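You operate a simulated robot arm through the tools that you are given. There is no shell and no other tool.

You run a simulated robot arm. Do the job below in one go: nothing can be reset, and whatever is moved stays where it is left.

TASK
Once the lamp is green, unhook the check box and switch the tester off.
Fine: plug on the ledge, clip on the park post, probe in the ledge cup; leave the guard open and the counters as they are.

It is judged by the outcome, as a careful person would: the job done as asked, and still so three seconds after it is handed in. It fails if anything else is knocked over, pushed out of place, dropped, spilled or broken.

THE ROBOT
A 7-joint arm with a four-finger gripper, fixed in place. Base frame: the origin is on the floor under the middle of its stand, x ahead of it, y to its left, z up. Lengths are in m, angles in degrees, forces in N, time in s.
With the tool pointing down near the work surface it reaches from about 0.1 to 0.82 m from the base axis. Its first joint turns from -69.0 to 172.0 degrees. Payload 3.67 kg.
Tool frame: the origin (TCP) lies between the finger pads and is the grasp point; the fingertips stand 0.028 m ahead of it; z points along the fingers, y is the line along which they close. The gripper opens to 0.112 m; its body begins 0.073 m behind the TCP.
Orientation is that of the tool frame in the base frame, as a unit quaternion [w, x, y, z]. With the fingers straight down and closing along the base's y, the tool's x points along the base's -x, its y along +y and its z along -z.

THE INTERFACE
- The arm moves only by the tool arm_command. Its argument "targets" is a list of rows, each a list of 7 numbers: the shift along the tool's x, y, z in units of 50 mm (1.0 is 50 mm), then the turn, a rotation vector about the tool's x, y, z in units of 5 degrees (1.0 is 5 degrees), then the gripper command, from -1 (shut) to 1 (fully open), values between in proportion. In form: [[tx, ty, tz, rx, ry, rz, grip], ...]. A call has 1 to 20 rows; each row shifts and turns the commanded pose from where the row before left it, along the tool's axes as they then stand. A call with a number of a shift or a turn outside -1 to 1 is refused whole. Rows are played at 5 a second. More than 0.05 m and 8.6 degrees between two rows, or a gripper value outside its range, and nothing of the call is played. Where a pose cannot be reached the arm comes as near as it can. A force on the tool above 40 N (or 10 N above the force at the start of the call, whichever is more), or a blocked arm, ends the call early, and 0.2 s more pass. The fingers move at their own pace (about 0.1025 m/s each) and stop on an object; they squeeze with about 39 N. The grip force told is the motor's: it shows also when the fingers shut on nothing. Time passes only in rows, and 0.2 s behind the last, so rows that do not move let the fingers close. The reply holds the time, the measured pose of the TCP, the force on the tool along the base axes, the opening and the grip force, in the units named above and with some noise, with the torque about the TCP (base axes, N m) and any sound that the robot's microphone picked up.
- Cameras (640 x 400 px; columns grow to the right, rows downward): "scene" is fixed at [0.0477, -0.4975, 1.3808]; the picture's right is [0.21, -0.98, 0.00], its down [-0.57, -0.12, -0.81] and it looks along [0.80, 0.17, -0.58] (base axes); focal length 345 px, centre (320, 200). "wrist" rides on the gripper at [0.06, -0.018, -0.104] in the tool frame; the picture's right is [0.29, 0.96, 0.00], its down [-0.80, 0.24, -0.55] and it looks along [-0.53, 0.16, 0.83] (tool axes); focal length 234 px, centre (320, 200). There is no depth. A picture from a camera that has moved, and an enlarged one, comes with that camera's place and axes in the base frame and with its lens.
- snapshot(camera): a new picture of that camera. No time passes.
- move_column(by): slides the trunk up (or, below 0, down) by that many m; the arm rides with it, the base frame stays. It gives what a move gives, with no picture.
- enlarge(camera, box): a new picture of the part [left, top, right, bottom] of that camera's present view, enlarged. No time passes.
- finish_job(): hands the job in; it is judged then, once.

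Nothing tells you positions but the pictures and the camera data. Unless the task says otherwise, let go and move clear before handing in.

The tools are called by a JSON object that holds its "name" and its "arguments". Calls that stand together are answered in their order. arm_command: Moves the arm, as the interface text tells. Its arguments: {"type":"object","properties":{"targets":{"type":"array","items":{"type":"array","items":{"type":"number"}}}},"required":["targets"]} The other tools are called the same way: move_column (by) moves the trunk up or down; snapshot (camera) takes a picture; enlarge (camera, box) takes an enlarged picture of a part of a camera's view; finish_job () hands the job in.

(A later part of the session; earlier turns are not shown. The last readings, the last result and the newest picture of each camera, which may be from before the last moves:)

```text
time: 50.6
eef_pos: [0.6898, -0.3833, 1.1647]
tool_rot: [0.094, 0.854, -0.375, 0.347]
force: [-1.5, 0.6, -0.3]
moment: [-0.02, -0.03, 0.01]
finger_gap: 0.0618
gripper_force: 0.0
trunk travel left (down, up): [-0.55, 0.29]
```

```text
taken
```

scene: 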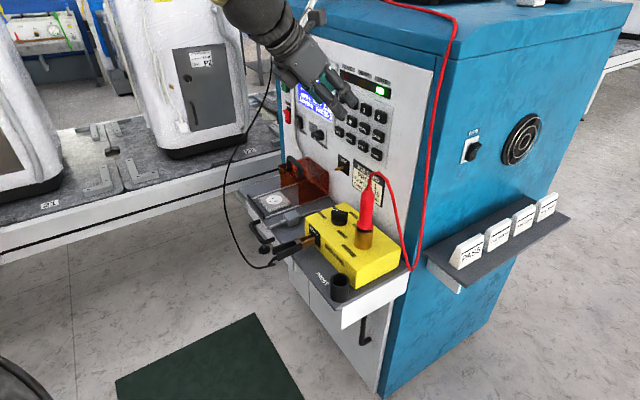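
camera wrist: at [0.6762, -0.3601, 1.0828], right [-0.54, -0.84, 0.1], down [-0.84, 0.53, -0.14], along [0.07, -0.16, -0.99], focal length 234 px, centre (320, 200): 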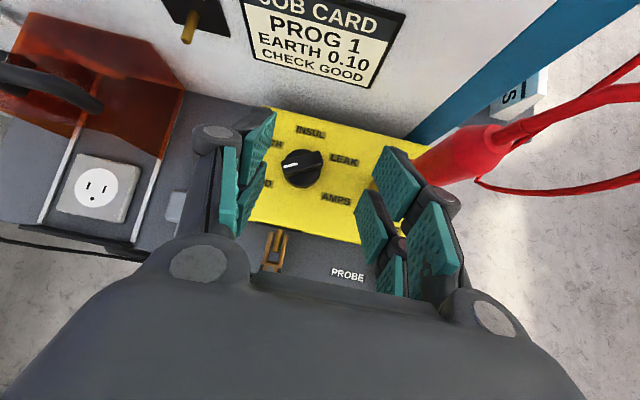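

{"name": "arm_command", "arguments": {"targets": [[0, 0, 0, -0.3, 0.31, -0.51, 0.1], [0, 0, 0, -0.3, 0.31, -0.51, 0.1], [-0.7, 0.46, 0.37, 0, 0, 0, 0.1], [-0.7, 0.46, 0.37, 0, 0, 0, 0.1], [-0.7, 0.46, 0.37, 0, 0, 0, 0.1], [-0.7, 0.46, 0.37, 0, 0, 0, 0.1], [0, 0, 0, 0, 0, 0, 0.1]]}}

{"name": "snapshot", "arguments": {"camera": "wrist"}}

{"name": "snapshot", "arguments": {"camera": "scene"}}

```text
time: 52.2
eef_pos: [0.5856, -0.4295, 1.0004]
tool_rot: [0.1, 0.853, -0.383, 0.341]
force: [-0.5, -0.6, -0.3]
moment: [0.05, 0.02, 0.02]
finger_gap: 0.0615
gripper_force: 0.1
trunk travel left (down, up): [-0.55, 0.29]
```

```text
taken
camera wrist: at [0.5737, -0.4094, 1.1183], right [-0.55, -0.83, 0.1], down [-0.83, 0.54, -0.13], along [0.05, -0.16, -0.99], focal length 234 px, centre (320, 200)
```

wrist: 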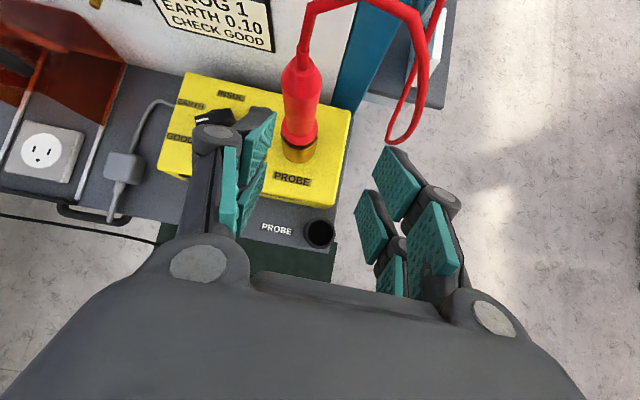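

```text
taken
```

scene: 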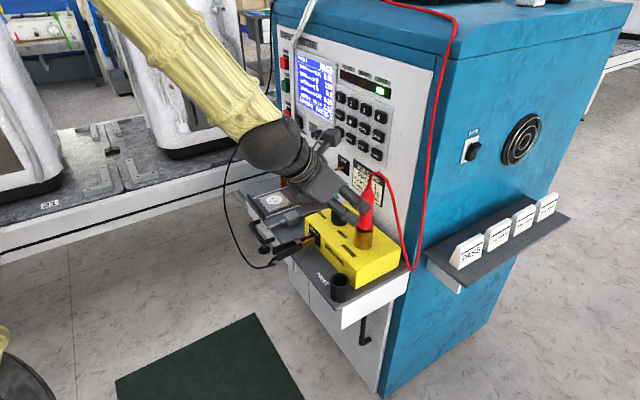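

The pose deviates slightly (near a joint limit), but the view is excellent. I'll measure the probe and cup precisely here.

{"name": "enlarge", "arguments": {"camera": "wrist", "box": [230, 0, 370, 260]}}

{"name": "enlarge", "arguments": {"camera": "scene", "box": [320, 160, 420, 310]}}

```text
1.54 times, centred on (300, 130) of wrist
camera zoom: at [0.5737, -0.4094, 1.1183], right [-0.55, -0.83, 0.1], down [-0.83, 0.54, -0.13], along [0.05, -0.16, -0.99], focal length 360 px, centre (351, 308)
```

zoom: 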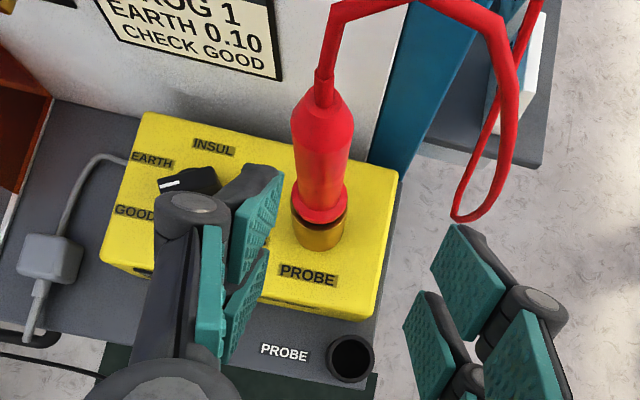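

```text
2.67 times, centred on (370, 235) of scene
camera zoom: at [0.0477, -0.4975, 1.3808], right [0.21, -0.98, 0.0], down [-0.57, -0.12, -0.81], along [0.8, 0.17, -0.58], focal length 920 px, centre (187, 107)
```

zoom: 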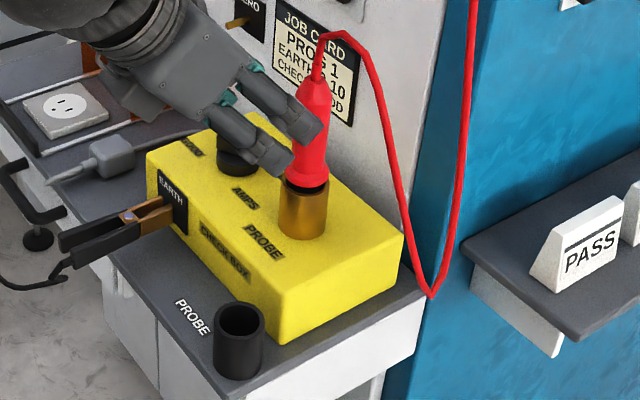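

I now have the probe axis at about (0.658,-0.470) with the red grip from z≈0.87 to 0.965, and the cup at about (0.558,-0.434) with its rim near 0.797. I'll try a less pitched tool (30°) here and see whether it tracks.

{"name": "arm_command", "arguments": {"targets": [[0, 0, 0, 0, -1, 0, 0.1], [0, 0, 0, 0, -1, 0, 0.1], [0, 0, 0, 0, -1, 0, 0.1], [0.56, -0.14, 0.16, 0, 0, 0, 0.1], [0, 0, 0, 0, 0, 0, 0.1]]}}

{"name": "snapshot", "arguments": {"camera": "wrist"}}

{"name": "snapshot", "arguments": {"camera": "scene"}}

```text
time: 53.4
eef_pos: [0.617, -0.4303, 1.0217]
tool_rot: [0.098, 0.896, -0.36, 0.24]
force: [0.2, 0.4, -0.5]
moment: [0.03, -0.05, 0.01]
finger_gap: 0.0616
gripper_force: 0.0
trunk travel left (down, up): [-0.55, 0.29]
```

```text
taken
camera wrist: at [0.6284, -0.4185, 1.1404], right [-0.48, -0.86, 0.15], down [-0.87, 0.5, 0.08], along [-0.14, -0.09, -0.99], focal length 234 px, centre (320, 200)
```

wrist: 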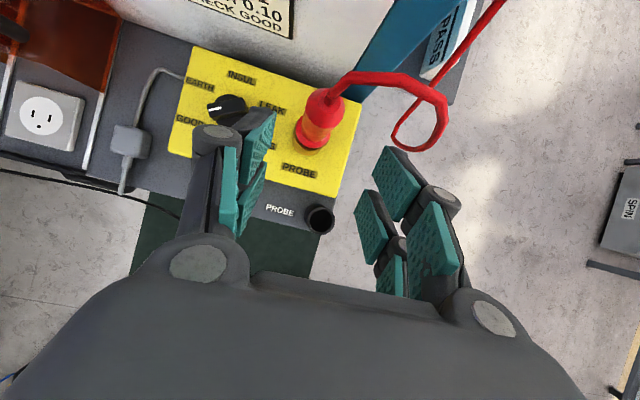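

```text
taken
```

scene: 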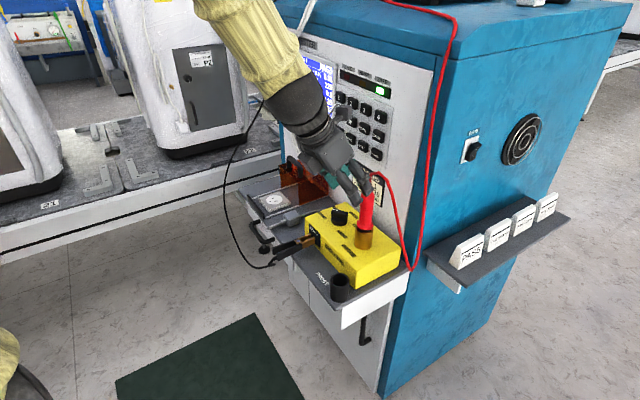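

Tracking is good at 30°. I'll advance along the tool axis toward the probe, part way first.

{"name": "arm_command", "arguments": {"targets": [[-0.017, 0, 0.7, 0, 0, 0, 0.1], [-0.017, 0, 0.7, 0, 0, 0, 0.1], [0, 0, 0, 0, 0, 0, 0.1]]}}

{"name": "snapshot", "arguments": {"camera": "wrist"}}

{"name": "enlarge", "arguments": {"camera": "scene", "box": [300, 130, 460, 290]}}

```text
time: 54.2
eef_pos: [0.6398, -0.4542, 0.9618]
tool_rot: [0.097, 0.896, -0.359, 0.241]
force: [-0.1, 0.0, -1.0]
moment: [-0.01, 0.0, 0.01]
finger_gap: 0.0617
gripper_force: 0.0
trunk travel left (down, up): [-0.55, 0.29]
```

```text
taken
camera wrist: at [0.6529, -0.4419, 1.0806], right [-0.48, -0.86, 0.14], down [-0.87, 0.5, 0.08], along [-0.14, -0.09, -0.99], focal length 234 px, centre (320, 200)
```

wrist: 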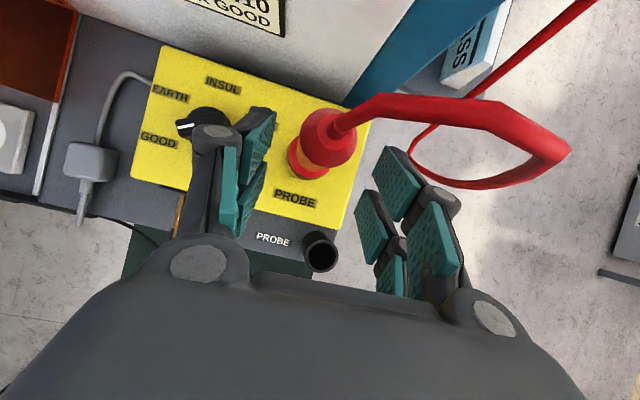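

```text
2.50 times, centred on (380, 210) of scene
camera zoom: at [0.0477, -0.4975, 1.3808], right [0.21, -0.98, 0.0], down [-0.57, -0.12, -0.81], along [0.8, 0.17, -0.58], focal length 862 px, centre (170, 175)
```

zoom: 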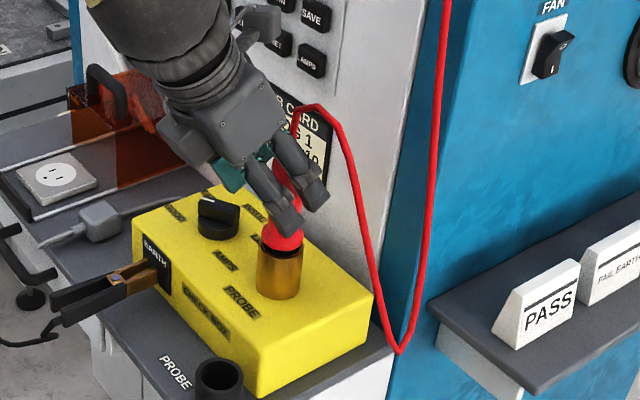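

Alignment is within a few mm; I'll correct 4 mm and finish the approach.

{"name": "arm_command", "arguments": {"targets": [[-0.01, -0.04, 0.5, 0, 0, 0, 0.1], [-0.01, -0.04, 0.48, 0, 0, 0, 0.1], [0, 0, 0, 0, 0, 0, 0.1]]}}

{"name": "snapshot", "arguments": {"camera": "wrist"}}

{"name": "enlarge", "arguments": {"camera": "scene", "box": [330, 160, 410, 260]}}

```text
time: 55.0
eef_pos: [0.6592, -0.4682, 0.9179]
tool_rot: [0.097, 0.897, -0.359, 0.241]
force: [-0.5, 0.0, 0.7]
moment: [0.0, 0.02, 0.0]
finger_gap: 0.0614
gripper_force: 0.0
trunk travel left (down, up): [-0.55, 0.29]
```

```text
taken
camera wrist: at [0.6723, -0.4563, 1.0363], right [-0.48, -0.86, 0.15], down [-0.86, 0.5, 0.08], along [-0.14, -0.09, -0.99], focal length 234 px, centre (320, 200)
```

wrist: 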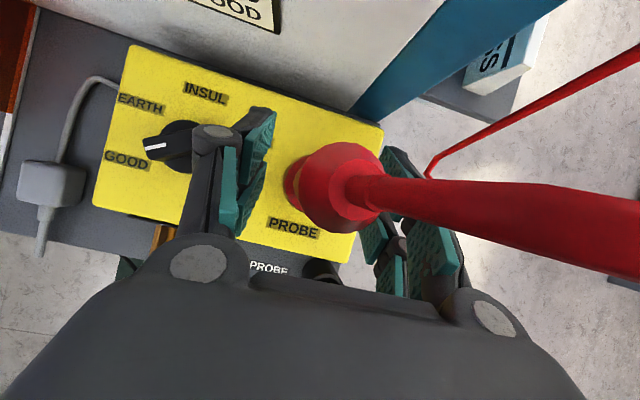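

```text
4.00 times, centred on (370, 210) of scene
camera zoom: at [0.0477, -0.4975, 1.3808], right [0.21, -0.98, 0.0], down [-0.57, -0.12, -0.81], along [0.8, 0.17, -0.58], focal length 1379 px, centre (120, 160)
```

zoom: 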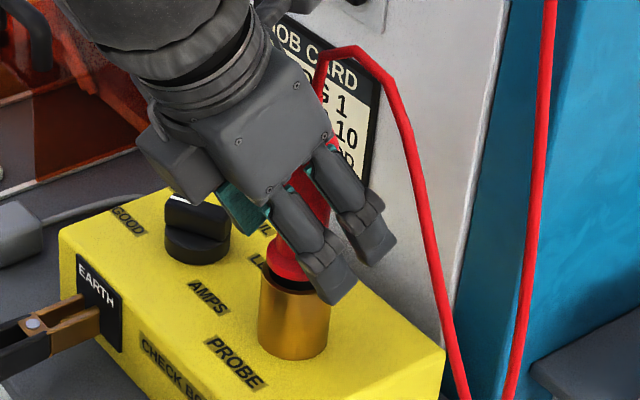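

The probe sits between the fingers. Closing on it.

{"name": "arm_command", "arguments": {"targets": [[0, 0, 0, 0, 0, 0, -0.7], [0, 0, 0, 0, 0, 0, -0.7], [0, 0, 0, 0, 0, 0, -0.7], [0, 0, 0, 0, 0, 0, -0.7]]}}

{"name": "snapshot", "arguments": {"camera": "wrist"}}

{"name": "enlarge", "arguments": {"camera": "scene", "box": [330, 160, 410, 260]}}

```text
time: 56.0
eef_pos: [0.6607, -0.4683, 0.9164]
tool_rot: [0.098, 0.896, -0.359, 0.241]
force: [0.4, -0.4, 0.5]
moment: [0.0, -0.02, 0.02]
finger_gap: 0.0369
gripper_force: 38.6
trunk travel left (down, up): [-0.55, 0.29]
```

```text
taken
camera wrist: at [0.6728, -0.4562, 1.036], right [-0.48, -0.86, 0.15], down [-0.86, 0.5, 0.08], along [-0.14, -0.09, -0.99], focal length 234 px, centre (320, 200)
```

wrist: 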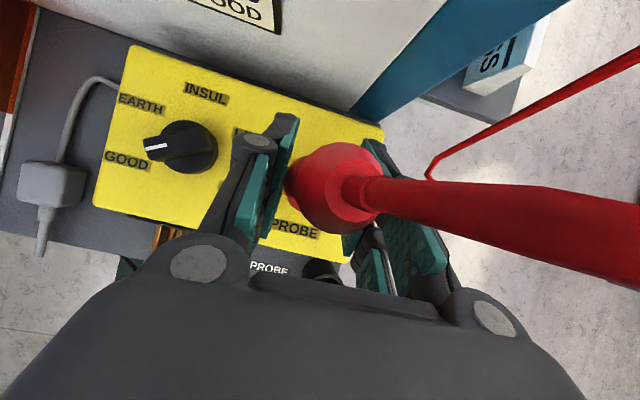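

```text
4.00 times, centred on (370, 210) of scene
camera zoom: at [0.0477, -0.4975, 1.3808], right [0.21, -0.98, 0.0], down [-0.57, -0.12, -0.81], along [0.8, 0.17, -0.58], focal length 1379 px, centre (120, 160)
```

zoom: 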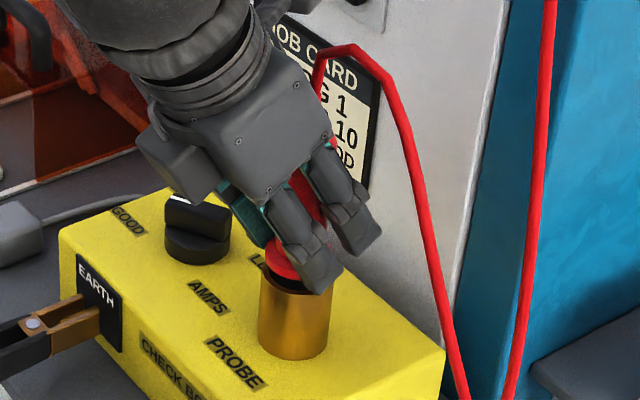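

Gripped at 37 mm. I'll pull straight up slowly and watch the box.

{"name": "arm_command", "arguments": {"targets": [[0.1, 0, -0.173, 0, 0, 0, -0.7], [0.1, 0, -0.173, 0, 0, 0, -0.7], [0.1, 0, -0.173, 0, 0, 0, -0.7], [0, 0, 0, 0, 0, 0, -0.7]]}}

{"name": "enlarge", "arguments": {"camera": "scene", "box": [300, 130, 440, 290]}}

```text
time: 57.0
eef_pos: [0.662, -0.467, 0.9479]
tool_rot: [0.098, 0.896, -0.36, 0.241]
force: [0.8, -0.1, -1.7]
moment: [0.0, 0.03, -0.03]
finger_gap: 0.0366
gripper_force: 38.9
trunk travel left (down, up): [-0.55, 0.29]
```

```text
2.50 times, centred on (370, 210) of scene
camera zoom: at [0.0477, -0.4975, 1.3808], right [0.21, -0.98, 0.0], down [-0.57, -0.12, -0.81], along [0.8, 0.17, -0.58], focal length 862 px, centre (195, 175)
```

zoom: 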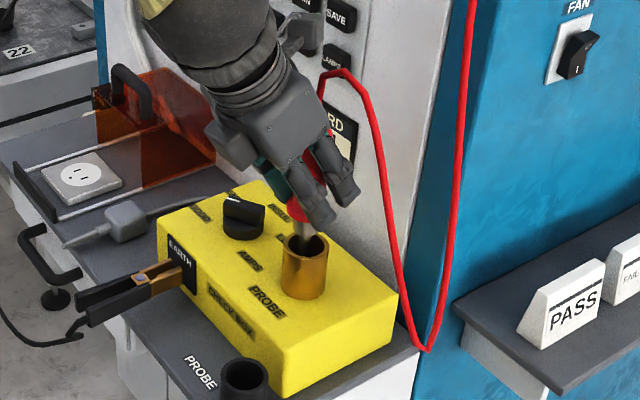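

The probe slides out freely with its metal tip showing. I'll continue up.

{"name": "arm_command", "arguments": {"targets": [[0.2, 0, -0.345, 0, 0, 0, -0.7], [0.2, 0, -0.345, 0, 0, 0, -0.7], [0.2, 0, -0.345, 0, 0, 0, -0.7], [0, 0, 0, 0, 0, 0, -0.7]]}}

{"name": "snapshot", "arguments": {"camera": "scene"}}

{"name": "enlarge", "arguments": {"camera": "scene", "box": [300, 130, 440, 290]}}

{"name": "snapshot", "arguments": {"camera": "wrist"}}

```text
time: 58.0
eef_pos: [0.6602, -0.4677, 1.0084]
tool_rot: [0.098, 0.896, -0.36, 0.241]
force: [0.5, 1.3, -1.0]
moment: [-0.01, 0.04, -0.04]
finger_gap: 0.037
gripper_force: 39.0
trunk travel left (down, up): [-0.55, 0.29]
```

```text
taken
```

scene: 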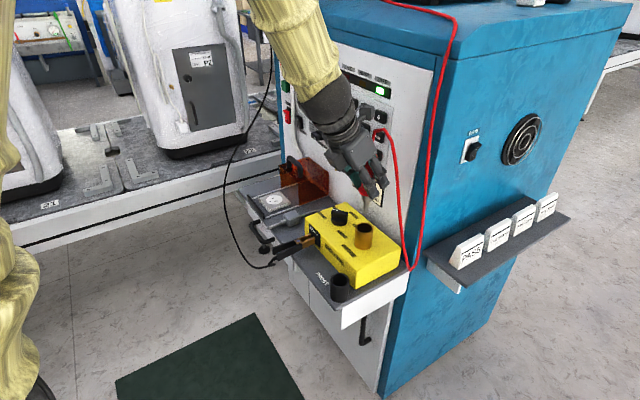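

```text
2.50 times, centred on (370, 210) of scene
camera zoom: at [0.0477, -0.4975, 1.3808], right [0.21, -0.98, 0.0], down [-0.57, -0.12, -0.81], along [0.8, 0.17, -0.58], focal length 862 px, centre (195, 175)
```

zoom: 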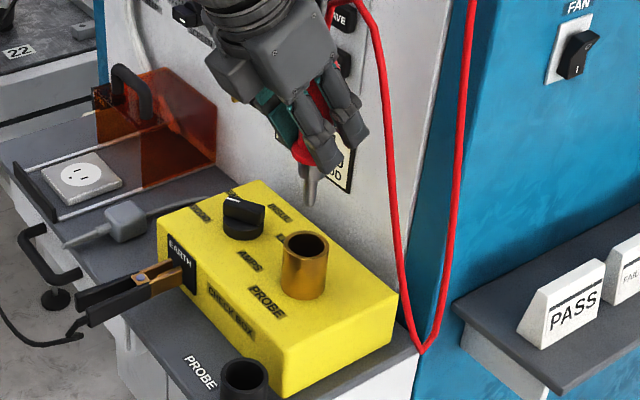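

```text
taken
camera wrist: at [0.6732, -0.4553, 1.1266], right [-0.48, -0.86, 0.15], down [-0.87, 0.49, 0.08], along [-0.14, -0.09, -0.99], focal length 234 px, centre (320, 200)
```

wrist: 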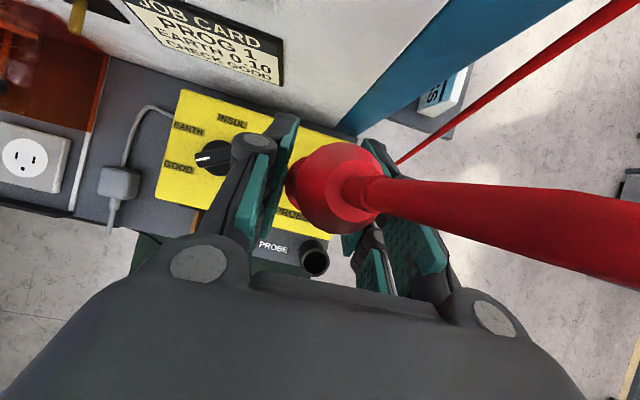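

The probe is out, with its tip about 9 cm below the TCP. I'll measure the cup precisely.

{"name": "enlarge", "arguments": {"camera": "wrist", "box": [260, 220, 360, 290]}}

{"name": "enlarge", "arguments": {"camera": "scene", "box": [310, 250, 380, 320]}}

```text
5.71 times, centred on (310, 255) of wrist
camera zoom: at [0.6732, -0.4553, 1.1266], right [-0.48, -0.86, 0.15], down [-0.87, 0.49, 0.08], along [-0.14, -0.09, -0.99], focal length 1338 px, centre (377, -114)
```

zoom: 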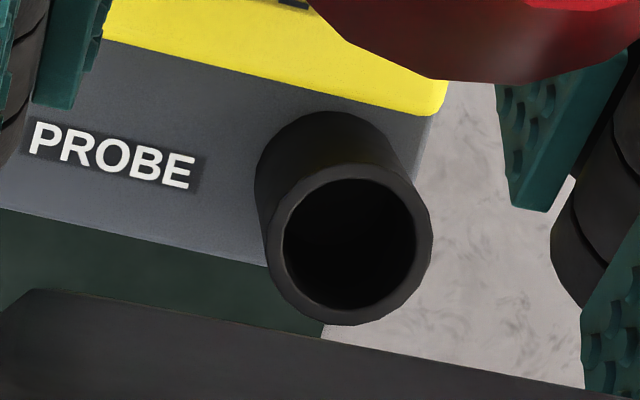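

```text
5.71 times, centred on (345, 285) of scene
camera zoom: at [0.0477, -0.4975, 1.3808], right [0.21, -0.98, 0.0], down [-0.57, -0.12, -0.81], along [0.8, 0.17, -0.58], focal length 1971 px, centre (177, -286)
```

zoom: 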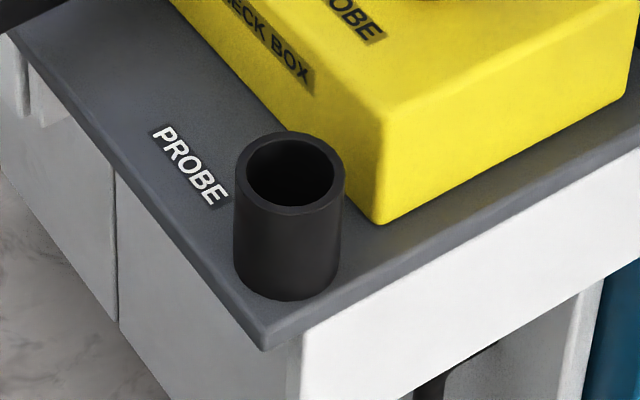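

Cup rim center is at about (0.554,-0.434,0.806), inner diameter about 33 mm. I'll carry the probe over the cup.

{"name": "arm_command", "arguments": {"targets": [[-0.603, 0.327, -0.29, 0, 0, 0, -0.7], [-0.603, 0.327, -0.29, 0, 0, 0, -0.7], [-0.603, 0.327, -0.29, 0, 0, 0, -0.7], [0, 0, 0, 0, 0, 0, -0.7]]}}

{"name": "snapshot", "arguments": {"camera": "scene"}}

{"name": "enlarge", "arguments": {"camera": "scene", "box": [290, 170, 400, 320]}}

{"name": "snapshot", "arguments": {"camera": "wrist"}}

```text
time: 59.0
eef_pos: [0.5543, -0.4349, 0.9964]
tool_rot: [0.096, 0.897, -0.359, 0.24]
force: [0.1, -0.6, -1.8]
moment: [0.04, 0.02, -0.02]
finger_gap: 0.0367
gripper_force: 39.2
trunk travel left (down, up): [-0.55, 0.29]
```

```text
taken
```

scene: 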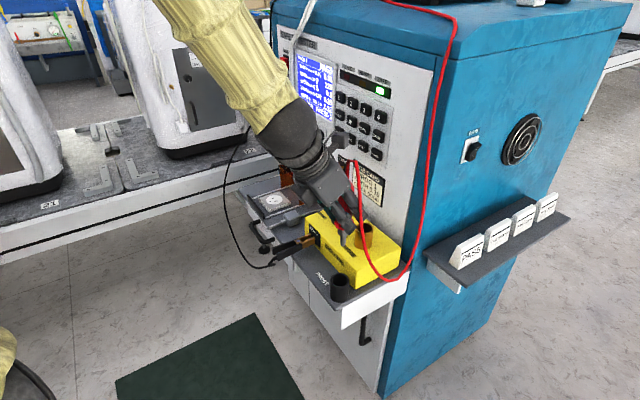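

```text
2.67 times, centred on (345, 245) of scene
camera zoom: at [0.0477, -0.4975, 1.3808], right [0.21, -0.98, 0.0], down [-0.57, -0.12, -0.81], along [0.8, 0.17, -0.58], focal length 920 px, centre (253, 80)
```

zoom: 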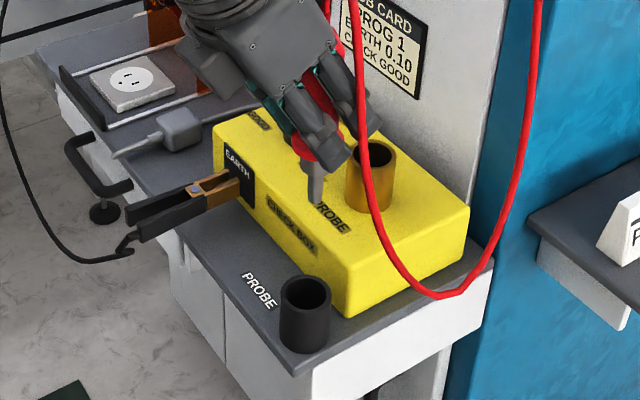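

```text
taken
camera wrist: at [0.5668, -0.4232, 1.1169], right [-0.48, -0.86, 0.14], down [-0.86, 0.5, 0.08], along [-0.14, -0.09, -0.99], focal length 234 px, centre (320, 200)
```

wrist: 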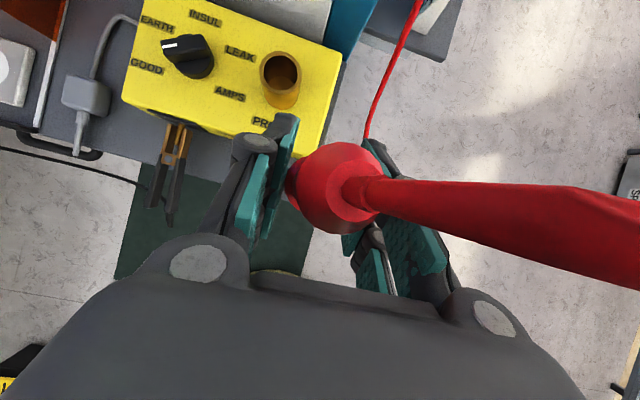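

The tip projection matches my estimate. I'll lower to just above the rim and check.

{"name": "arm_command", "arguments": {"targets": [[-0.459, 0, 0.79, 0, 0, 0, -0.7], [-0.459, 0, 0.79, 0, 0, 0, -0.7], [0, 0, 0, 0, 0, 0, -0.7]]}}

{"name": "enlarge", "arguments": {"camera": "scene", "box": [300, 220, 390, 320]}}

{"name": "snapshot", "arguments": {"camera": "wrist"}}

```text
time: 59.8
eef_pos: [0.5473, -0.4396, 0.8994]
tool_rot: [0.079, 0.892, -0.379, 0.233]
force: [-0.2, 0.8, -0.4]
moment: [-0.07, -0.04, -0.01]
finger_gap: 0.0367
gripper_force: 38.9
trunk travel left (down, up): [-0.55, 0.29]
```

```text
4.00 times, centred on (345, 270) of scene
camera zoom: at [0.0477, -0.4975, 1.3808], right [0.21, -0.98, 0.0], down [-0.57, -0.12, -0.81], along [0.8, 0.17, -0.58], focal length 1379 px, centre (220, -80)
```

zoom: 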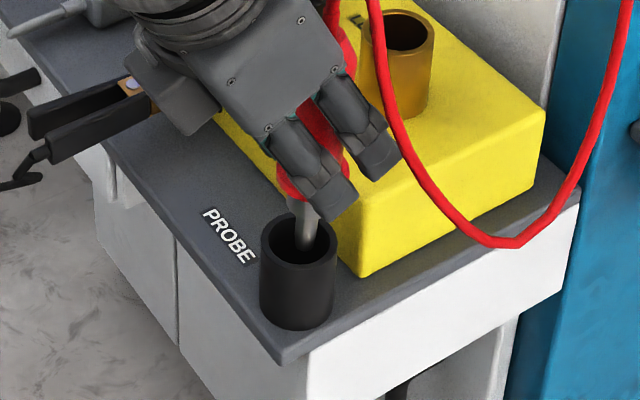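

```text
taken
camera wrist: at [0.5598, -0.4334, 1.0184], right [-0.51, -0.85, 0.1], down [-0.85, 0.52, 0.1], along [-0.14, -0.04, -0.99], focal length 234 px, centre (320, 200)
```

wrist: 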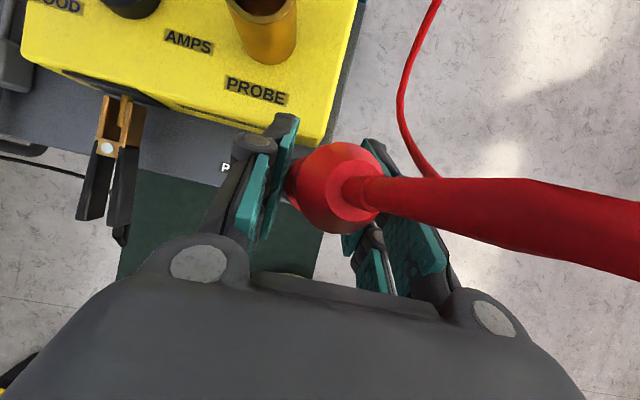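

The arm drifts slightly as it goes lower relative to the shoulder. I'll step back up where it tracks exactly, and lower with the trunk instead, which moves the hand straight down.

{"name": "arm_command", "arguments": {"targets": [[0.3, 0, -0.52, 0, 0, 0, -0.7], [0.3, 0, -0.52, 0, 0, 0, -0.7], [0, 0, 0, 0, 0, 0, -0.7], [0, 0, 0, 0, 0, 0, -0.7]]}}

{"name": "enlarge", "arguments": {"camera": "scene", "box": [300, 200, 390, 320]}}

```text
time: 60.8
eef_pos: [0.5519, -0.4335, 0.969]
tool_rot: [0.097, 0.896, -0.359, 0.242]
force: [-0.8, 0.3, 0.6]
moment: [0.04, -0.02, 0.01]
finger_gap: 0.037
gripper_force: 39.0
trunk travel left (down, up): [-0.55, 0.29]
```

```text
3.33 times, centred on (345, 260) of scene
camera zoom: at [0.0477, -0.4975, 1.3808], right [0.21, -0.98, 0.0], down [-0.57, -0.12, -0.81], along [0.8, 0.17, -0.58], focal length 1150 px, centre (237, 0)
```

zoom: 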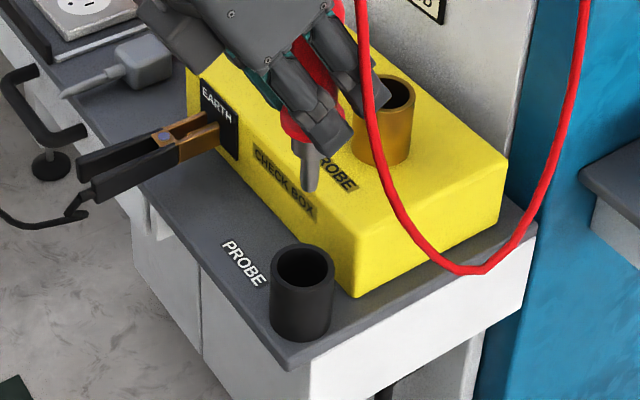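

{"name": "move_column", "arguments": {"by": -0.065}}

{"name": "enlarge", "arguments": {"camera": "scene", "box": [310, 230, 380, 320]}}

{"name": "enlarge", "arguments": {"camera": "wrist", "box": [220, 100, 440, 300]}}

```text
time: 61.9
eef_pos: [0.5542, -0.4349, 0.902]
tool_rot: [0.098, 0.896, -0.36, 0.241]
force: [0.1, -0.6, 0.2]
moment: [0.0, -0.03, 0.02]
finger_gap: 0.0365
gripper_force: 39.2
trunk travel left (down, up): [-0.485, 0.355]
```

```text
4.44 times, centred on (345, 275) of scene
camera zoom: at [0.0477, -0.4975, 1.3808], right [0.21, -0.98, 0.0], down [-0.57, -0.12, -0.81], along [0.8, 0.17, -0.58], focal length 1533 px, centre (209, -133)
```

zoom: 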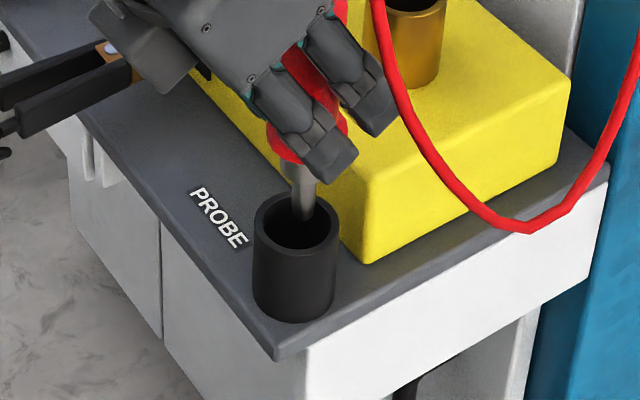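

```text
2.00 times, centred on (330, 200) of wrist
camera zoom: at [0.566, -0.4226, 1.0213], right [-0.48, -0.86, 0.15], down [-0.87, 0.5, 0.08], along [-0.14, -0.09, -0.99], focal length 468 px, centre (300, 200)
```

zoom: 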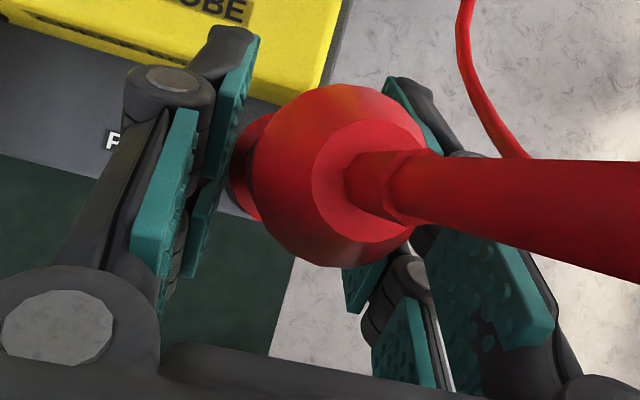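

The tip is centered over the opening. Lowering with the trunk in steps.

{"name": "move_column", "arguments": {"by": -0.035}}

{"name": "enlarge", "arguments": {"camera": "scene", "box": [310, 230, 380, 320]}}

```text
time: 62.6
eef_pos: [0.5535, -0.4348, 0.8675]
tool_rot: [0.098, 0.896, -0.36, 0.24]
force: [0.7, -0.2, -0.6]
moment: [-0.01, -0.02, -0.01]
finger_gap: 0.0367
gripper_force: 38.5
trunk travel left (down, up): [-0.45, 0.39]
```

```text
4.44 times, centred on (345, 275) of scene
camera zoom: at [0.0477, -0.4975, 1.3808], right [0.21, -0.98, 0.0], down [-0.57, -0.12, -0.81], along [0.8, 0.17, -0.58], focal length 1533 px, centre (209, -133)
```

zoom: 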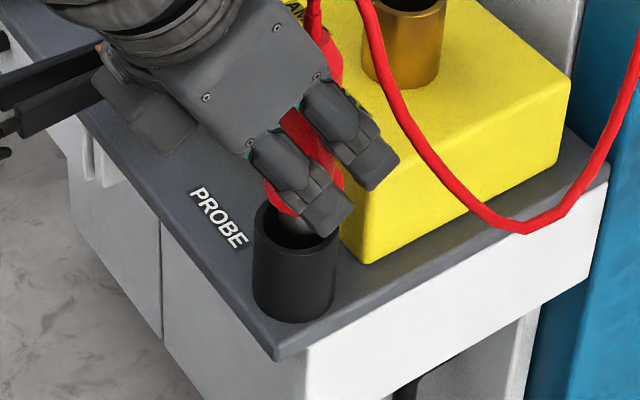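

{"name": "move_column", "arguments": {"by": -0.01}}

{"name": "enlarge", "arguments": {"camera": "scene", "box": [320, 240, 370, 310]}}

```text
time: 63.2
eef_pos: [0.5538, -0.4342, 0.8576]
tool_rot: [0.097, 0.896, -0.359, 0.241]
force: [0.3, 0.5, -1.1]
moment: [-0.02, 0.0, 0.05]
finger_gap: 0.0365
gripper_force: 39.1
trunk travel left (down, up): [-0.44, 0.4]
```

```text
5.71 times, centred on (345, 275) of scene
camera zoom: at [0.0477, -0.4975, 1.3808], right [0.21, -0.98, 0.0], down [-0.57, -0.12, -0.81], along [0.8, 0.17, -0.58], focal length 1971 px, centre (177, -229)
```

zoom: 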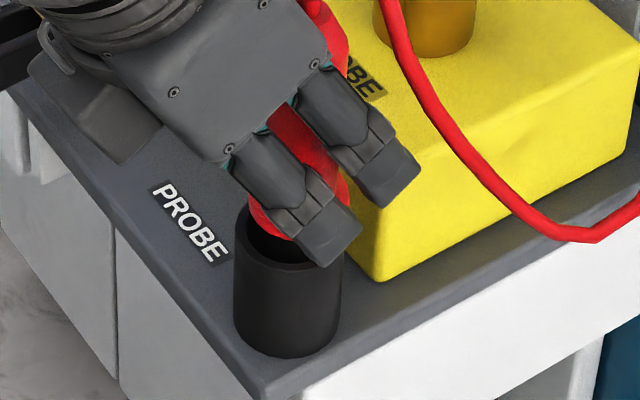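

{"name": "move_column", "arguments": {"by": -0.005}}

```text
time: 63.8
eef_pos: [0.5537, -0.4351, 0.852]
tool_rot: [0.097, 0.896, -0.359, 0.241]
force: [-0.3, -0.5, 0.0]
moment: [0.0, -0.01, -0.02]
finger_gap: 0.0367
gripper_force: 39.0
trunk travel left (down, up): [-0.435, 0.405]
```

{"name": "move_column", "arguments": {"by": -0.004}}

{"name": "enlarge", "arguments": {"camera": "scene", "box": [320, 240, 370, 310]}}

```text
time: 64.3
eef_pos: [0.553, -0.434, 0.8518]
tool_rot: [0.098, 0.896, -0.359, 0.244]
force: [-0.8, -1.9, 34.6]
moment: [-0.17, -0.06, -0.02]
finger_gap: 0.037
gripper_force: 38.6
trunk travel left (down, up): [-0.431, 0.409]
```

```text
5.71 times, centred on (345, 275) of scene
camera zoom: at [0.0477, -0.4975, 1.3808], right [0.21, -0.98, 0.0], down [-0.57, -0.12, -0.81], along [0.8, 0.17, -0.58], focal length 1971 px, centre (177, -229)
```

zoom: 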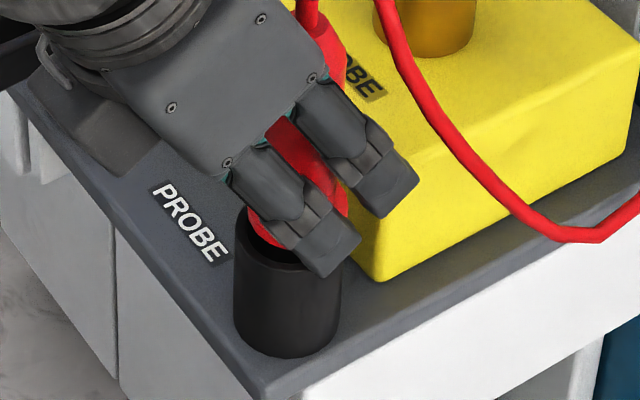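

Contact at the expected height (flange on rim). I'll relieve the force by 3 mm, then release.

{"name": "move_column", "arguments": {"by": 0.003}}

{"name": "enlarge", "arguments": {"camera": "scene", "box": [330, 245, 360, 290]}}

```text
time: 64.8
eef_pos: [0.5544, -0.4345, 0.8512]
tool_rot: [0.098, 0.896, -0.36, 0.24]
force: [4.2, -3.4, 20.2]
moment: [-0.34, -0.39, 0.0]
finger_gap: 0.0366
gripper_force: 39.0
trunk travel left (down, up): [-0.434, 0.406]
```

```text
8.89 times, centred on (345, 268) of scene
camera zoom: at [0.0477, -0.4975, 1.3808], right [0.21, -0.98, 0.0], down [-0.57, -0.12, -0.81], along [0.8, 0.17, -0.58], focal length 3065 px, centre (98, -400)
```

zoom: 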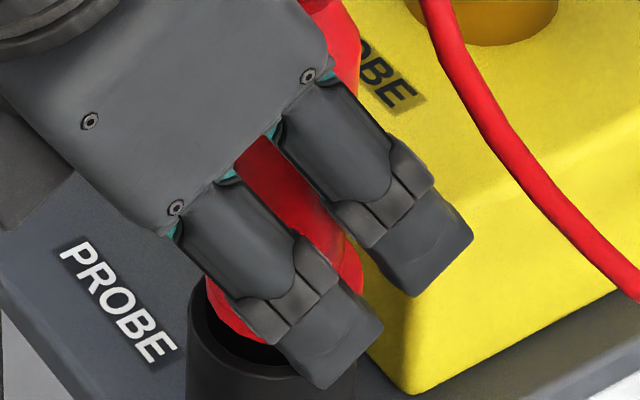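

The torque shows the contact is on the probe axis, so the probe is seated in the cup. I'll ease off another 2 mm and release.

{"name": "move_column", "arguments": {"by": 0.002}}

{"name": "arm_command", "arguments": {"targets": [[0, 0, 0, 0, 0, 0, -0.4], [0, 0, 0, 0, 0, 0, -0.25], [0, 0, 0, 0, 0, 0, -0.1], [0, 0, 0, 0, 0, 0, -0.1], [0, 0, 0, 0, 0, 0, -0.1]]}}

{"name": "snapshot", "arguments": {"camera": "wrist"}}

{"name": "enlarge", "arguments": {"camera": "scene", "box": [310, 200, 400, 310]}}

```text
time: 65.3
eef_pos: [0.5523, -0.435, 0.852]
tool_rot: [0.098, 0.897, -0.359, 0.24]
force: [-1.3, 0.2, -0.9]
moment: [0.01, 0.02, -0.01]
finger_gap: 0.0368
gripper_force: 39.0
trunk travel left (down, up): [-0.436, 0.404]
```

```text
time: 66.5
eef_pos: [0.554, -0.4352, 0.8519]
tool_rot: [0.097, 0.897, -0.359, 0.241]
force: [-0.3, 0.0, -0.4]
moment: [-0.01, -0.01, 0.0]
finger_gap: 0.0503
gripper_force: 0.1
trunk travel left (down, up): [-0.436, 0.404]
```

```text
taken
camera wrist: at [0.5661, -0.4226, 0.9722], right [-0.48, -0.86, 0.15], down [-0.87, 0.5, 0.08], along [-0.14, -0.09, -0.99], focal length 234 px, centre (320, 200)
```

wrist: 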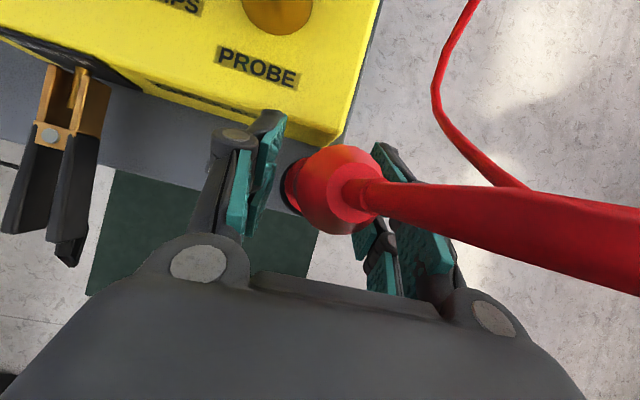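

```text
3.64 times, centred on (355, 255) of scene
camera zoom: at [0.0477, -0.4975, 1.3808], right [0.21, -0.98, 0.0], down [-0.57, -0.12, -0.81], along [0.8, 0.17, -0.58], focal length 1254 px, centre (193, 0)
```

zoom: 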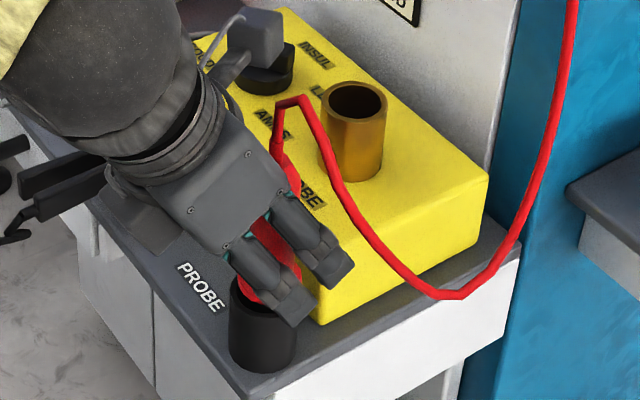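

Released, and the probe stands in the cup. I'll open a bit more and back off along the tool axis.

{"name": "arm_command", "arguments": {"targets": [[0, 0, 0, 0, 0, 0, 0.15], [0, 0, -0.3, 0, 0, 0, 0.15], [0, 0, -0.6, 0, 0, 0, 0.15], [0, 0, -0.8, 0, 0, 0, 0.15], [0, 0, -0.8, 0, 0, 0, 0.15], [0, 0, 0, 0, 0, 0, 0.15]]}}

{"name": "snapshot", "arguments": {"camera": "wrist"}}

{"name": "snapshot", "arguments": {"camera": "scene"}}

{"name": "enlarge", "arguments": {"camera": "scene", "box": [290, 200, 420, 320]}}

```text
time: 67.9
eef_pos: [0.5289, -0.412, 0.9336]
tool_rot: [0.116, 0.891, -0.363, 0.246]
force: [0.0, 0.5, -0.1]
moment: [-0.01, -0.01, -0.04]
finger_gap: 0.0645
gripper_force: 0.1
out of reach, approached as far as the arm can: row 4, 5
trunk travel left (down, up): [-0.436, 0.404]
```

```text
taken
camera wrist: at [0.5401, -0.3949, 1.0529], right [-0.5, -0.85, 0.18], down [-0.86, 0.51, 0.06], along [-0.14, -0.12, -0.98], focal length 234 px, centre (320, 200)
```

wrist: 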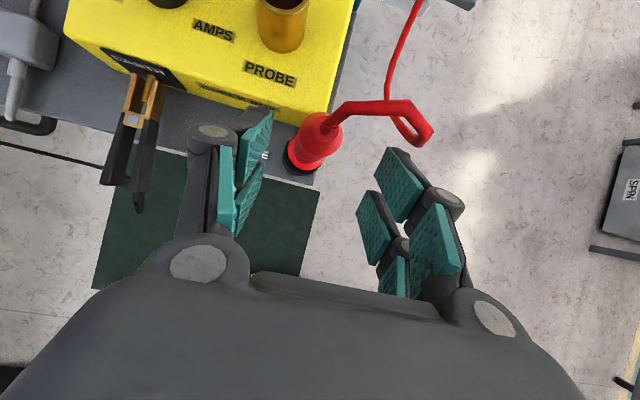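

```text
taken
```

scene: 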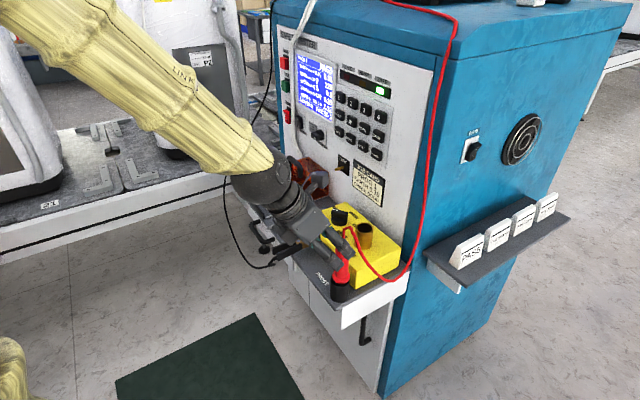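

```text
3.33 times, centred on (355, 260) of scene
camera zoom: at [0.0477, -0.4975, 1.3808], right [0.21, -0.98, 0.0], down [-0.57, -0.12, -0.81], along [0.8, 0.17, -0.58], focal length 1150 px, centre (203, 0)
```

zoom: 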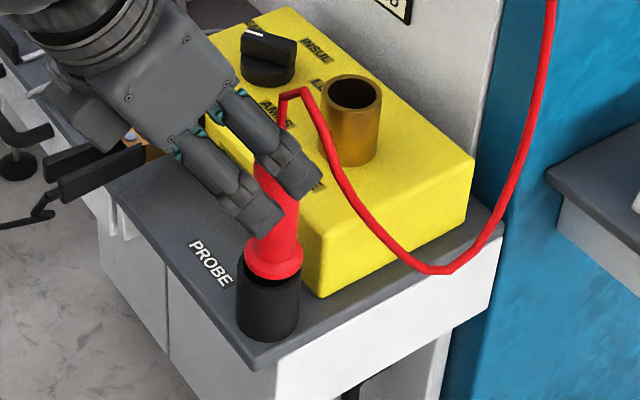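

The probe is resting in the ledge cup. Next I want to know the reach near the far left targets (PARK pin, POWER), so I'll raise the trunk and move the hand left, high above everything.

{"name": "move_column", "arguments": {"by": 0.1}}

{"name": "arm_command", "arguments": {"targets": [[-0.135, -0.853, -0.08, 0, 0, 0, 0], [-0.135, -0.853, -0.08, 0, 0, 0, 0], [-0.135, -0.853, -0.08, 0, 0, 0, 0], [-0.135, -0.853, -0.08, 0, 0, 0, 0], [-0.135, -0.853, -0.08, 0, 0, 0, 0], [-0.135, -0.853, -0.08, 0, 0, 0, 0], [-0.135, -0.853, -0.08, 0, 0, 0, 0], [-0.135, -0.853, -0.08, 0, 0, 0, 0], [0, 0, 0, 0, 0, 0, 0]]}}

{"name": "snapshot", "arguments": {"camera": "wrist"}}

{"name": "snapshot", "arguments": {"camera": "scene"}}

```text
time: 69.3
eef_pos: [0.5258, -0.4106, 1.0355]
tool_rot: [0.115, 0.891, -0.363, 0.248]
force: [-0.7, -0.2, -0.3]
moment: [0.0, -0.03, -0.03]
finger_gap: 0.0643
gripper_force: 0.1
trunk travel left (down, up): [-0.536, 0.304]
```

```text
time: 71.3
eef_pos: [0.7212, -0.1254, 1.0251]
tool_rot: [0.117, 0.891, -0.362, 0.248]
force: [0.0, 0.1, 0.9]
moment: [0.01, 0.01, 0.0]
finger_gap: 0.0558
gripper_force: 0.0
trunk travel left (down, up): [-0.536, 0.304]
```

```text
taken
camera wrist: at [0.7347, -0.1085, 1.1426], right [-0.5, -0.85, 0.18], down [-0.86, 0.51, 0.06], along [-0.14, -0.12, -0.98], focal length 234 px, centre (320, 200)
```

wrist: 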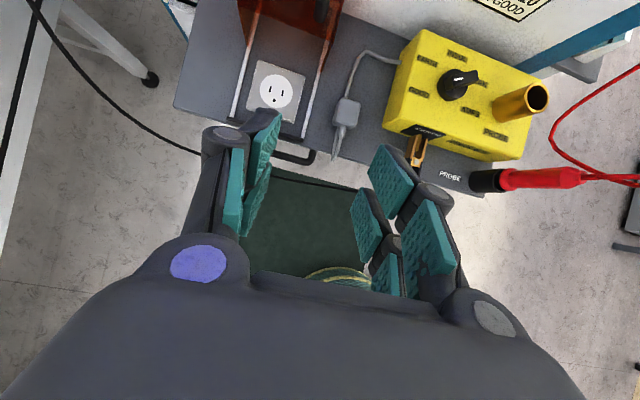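

```text
taken
```

scene: 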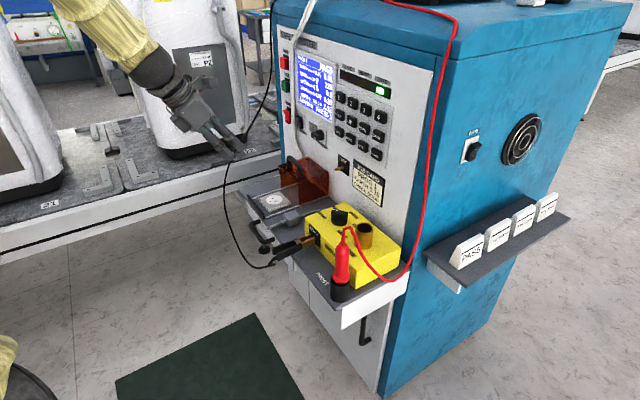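

Everything placed so far is stable. I'll now test outward reach in free space, at height, toward the upper left.

{"name": "arm_command", "arguments": {"targets": [[0.348, -0.862, 0.28, 0, 0, 0, -0.5], [0.348, -0.862, 0.28, 0, 0, 0, -0.5], [0.348, -0.862, 0.28, 0, 0, 0, -0.5], [0.348, -0.862, 0.28, 0, 0, 0, -0.5], [0.348, -0.862, 0.28, 0, 0, 0, -0.5], [0, 0, 0, 0, 0, 0, -0.5]]}}

{"name": "snapshot", "arguments": {"camera": "wrist"}}

{"name": "snapshot", "arguments": {"camera": "scene"}}

```text
time: 72.7
eef_pos: [0.9515, -0.049, 1.0069]
tool_rot: [0.116, 0.891, -0.362, 0.248]
force: [-0.6, 0.0, 0.5]
moment: [0.03, -0.03, 0.0]
finger_gap: 0.0279
gripper_force: 0.1
trunk travel left (down, up): [-0.536, 0.304]
```

```text
taken
camera wrist: at [0.9636, -0.0325, 1.1256], right [-0.5, -0.85, 0.18], down [-0.86, 0.51, 0.06], along [-0.14, -0.12, -0.98], focal length 234 px, centre (320, 200)
```

wrist: 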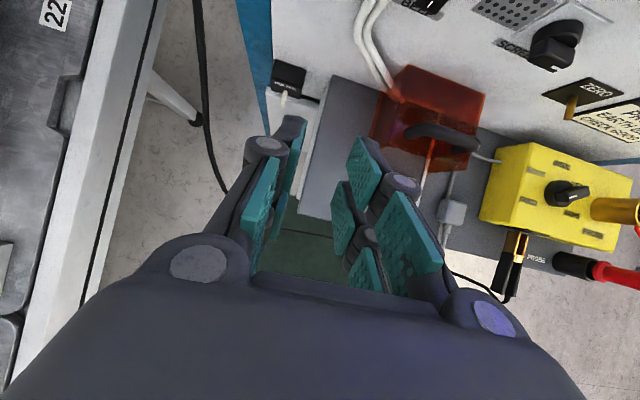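

```text
taken
```

scene: 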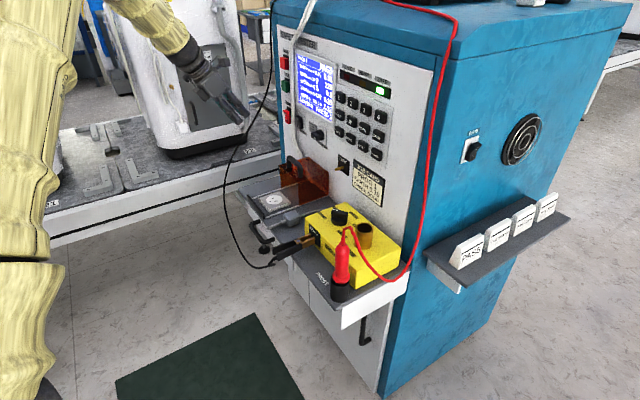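

Reach is excellent in this posture (0.95 m with exact tracking). I'll test a bit further out, still clear of the panel.

{"name": "arm_command", "arguments": {"targets": [[0.405, -0.425, 0.235, 0, 0, 0, -0.5], [0.405, -0.425, 0.235, 0, 0, 0, -0.5], [0, 0, 0, 0, 0, 0, -0.5]]}}

{"name": "snapshot", "arguments": {"camera": "wrist"}}

{"name": "enlarge", "arguments": {"camera": "wrist", "box": [230, 30, 400, 150]}}

```text
time: 73.5
eef_pos: [1.0157, -0.0527, 1.0069]
tool_rot: [0.117, 0.891, -0.363, 0.248]
force: [-1.1, -1.1, 0.5]
moment: [-0.02, 0.01, 0.0]
finger_gap: 0.0282
gripper_force: 0.0
trunk travel left (down, up): [-0.536, 0.304]
```

```text
taken
camera wrist: at [1.0274, -0.0352, 1.125], right [-0.5, -0.85, 0.18], down [-0.86, 0.51, 0.06], along [-0.14, -0.12, -0.98], focal length 234 px, centre (320, 200)
```

wrist: 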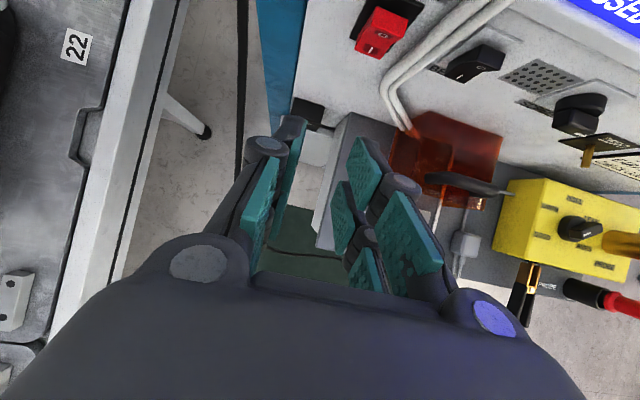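

```text
3.33 times, centred on (315, 90) of wrist
camera zoom: at [1.0274, -0.0352, 1.125], right [-0.5, -0.85, 0.18], down [-0.86, 0.51, 0.06], along [-0.14, -0.12, -0.98], focal length 781 px, centre (337, 567)
```

zoom: 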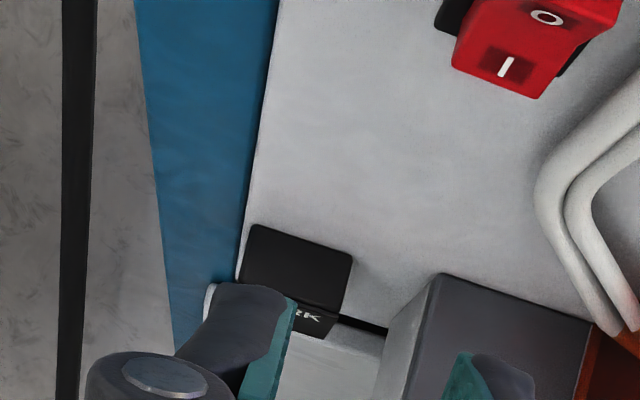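

Reach of 1.02 m is confirmed. I'll look closer at the PARK surroundings, since there's a white body below the ledge's left end.

{"name": "arm_command", "arguments": {"targets": [[-0.405, 0.425, -0.235, 0, 0, 0, -0.5], [-0.405, 0.425, -0.235, 0, 0, 0, -0.5], [0, 0, 0, 0, 0, 0, -0.5]]}}

{"name": "enlarge", "arguments": {"camera": "wrist", "box": [240, 40, 380, 240]}}

```text
time: 74.3
eef_pos: [0.9518, -0.049, 1.0065]
tool_rot: [0.117, 0.891, -0.363, 0.248]
force: [-0.8, 0.0, 0.2]
moment: [-0.04, -0.03, -0.03]
finger_gap: 0.028
gripper_force: 0.1
trunk travel left (down, up): [-0.536, 0.304]
```

```text
2.00 times, centred on (310, 140) of wrist
camera zoom: at [0.9655, -0.0332, 1.1254], right [-0.5, -0.85, 0.18], down [-0.86, 0.51, 0.06], along [-0.14, -0.12, -0.98], focal length 468 px, centre (340, 320)
```

zoom: 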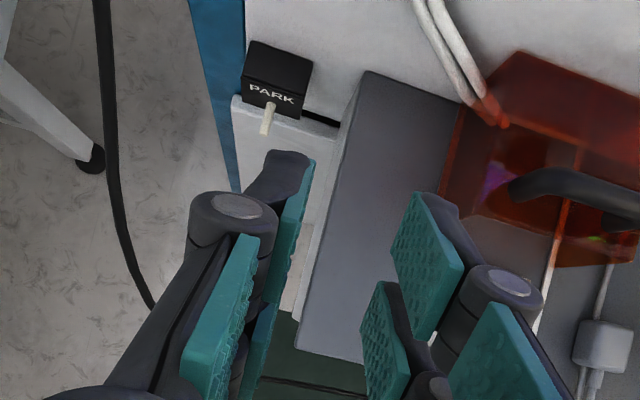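

{"name": "arm_command", "arguments": {"targets": [[0, -0.6, 0, 0, 0, 0, 0.3], [0, 0, 0, 0, 0, 0, 0.3]]}}

{"name": "move_column", "arguments": {"by": -0.1}}

{"name": "enlarge", "arguments": {"camera": "wrist", "box": [220, 0, 420, 230]}}

{"name": "snapshot", "arguments": {"camera": "scene"}}

```text
time: 74.9
eef_pos: [0.9731, -0.0297, 1.0054]
tool_rot: [0.117, 0.89, -0.363, 0.248]
force: [-0.4, 0.0, -0.2]
moment: [0.03, -0.02, 0.0]
finger_gap: 0.0726
gripper_force: 0.0
trunk travel left (down, up): [-0.536, 0.304]
```

```text
time: 76.2
eef_pos: [0.9742, -0.0288, 0.9054]
tool_rot: [0.117, 0.891, -0.362, 0.249]
force: [-0.8, -0.3, 0.3]
moment: [0.01, 0.0, 0.02]
finger_gap: 0.0728
gripper_force: 0.1
trunk travel left (down, up): [-0.436, 0.404]
```

```text
1.74 times, centred on (320, 115) of wrist
camera zoom: at [0.9863, -0.0125, 1.0238], right [-0.5, -0.85, 0.18], down [-0.86, 0.51, 0.06], along [-0.14, -0.12, -0.98], focal length 407 px, centre (320, 348)
```

zoom: 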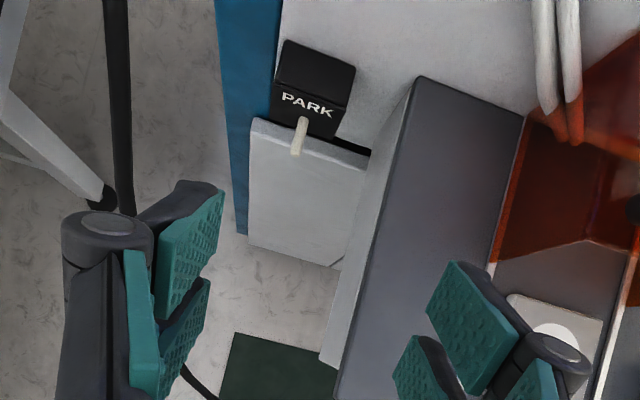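

```text
taken
```

scene: 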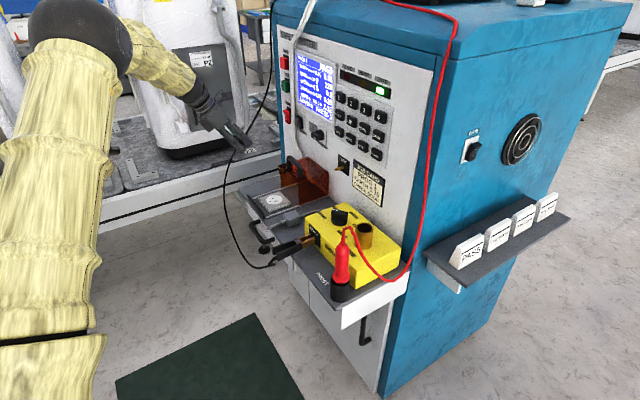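

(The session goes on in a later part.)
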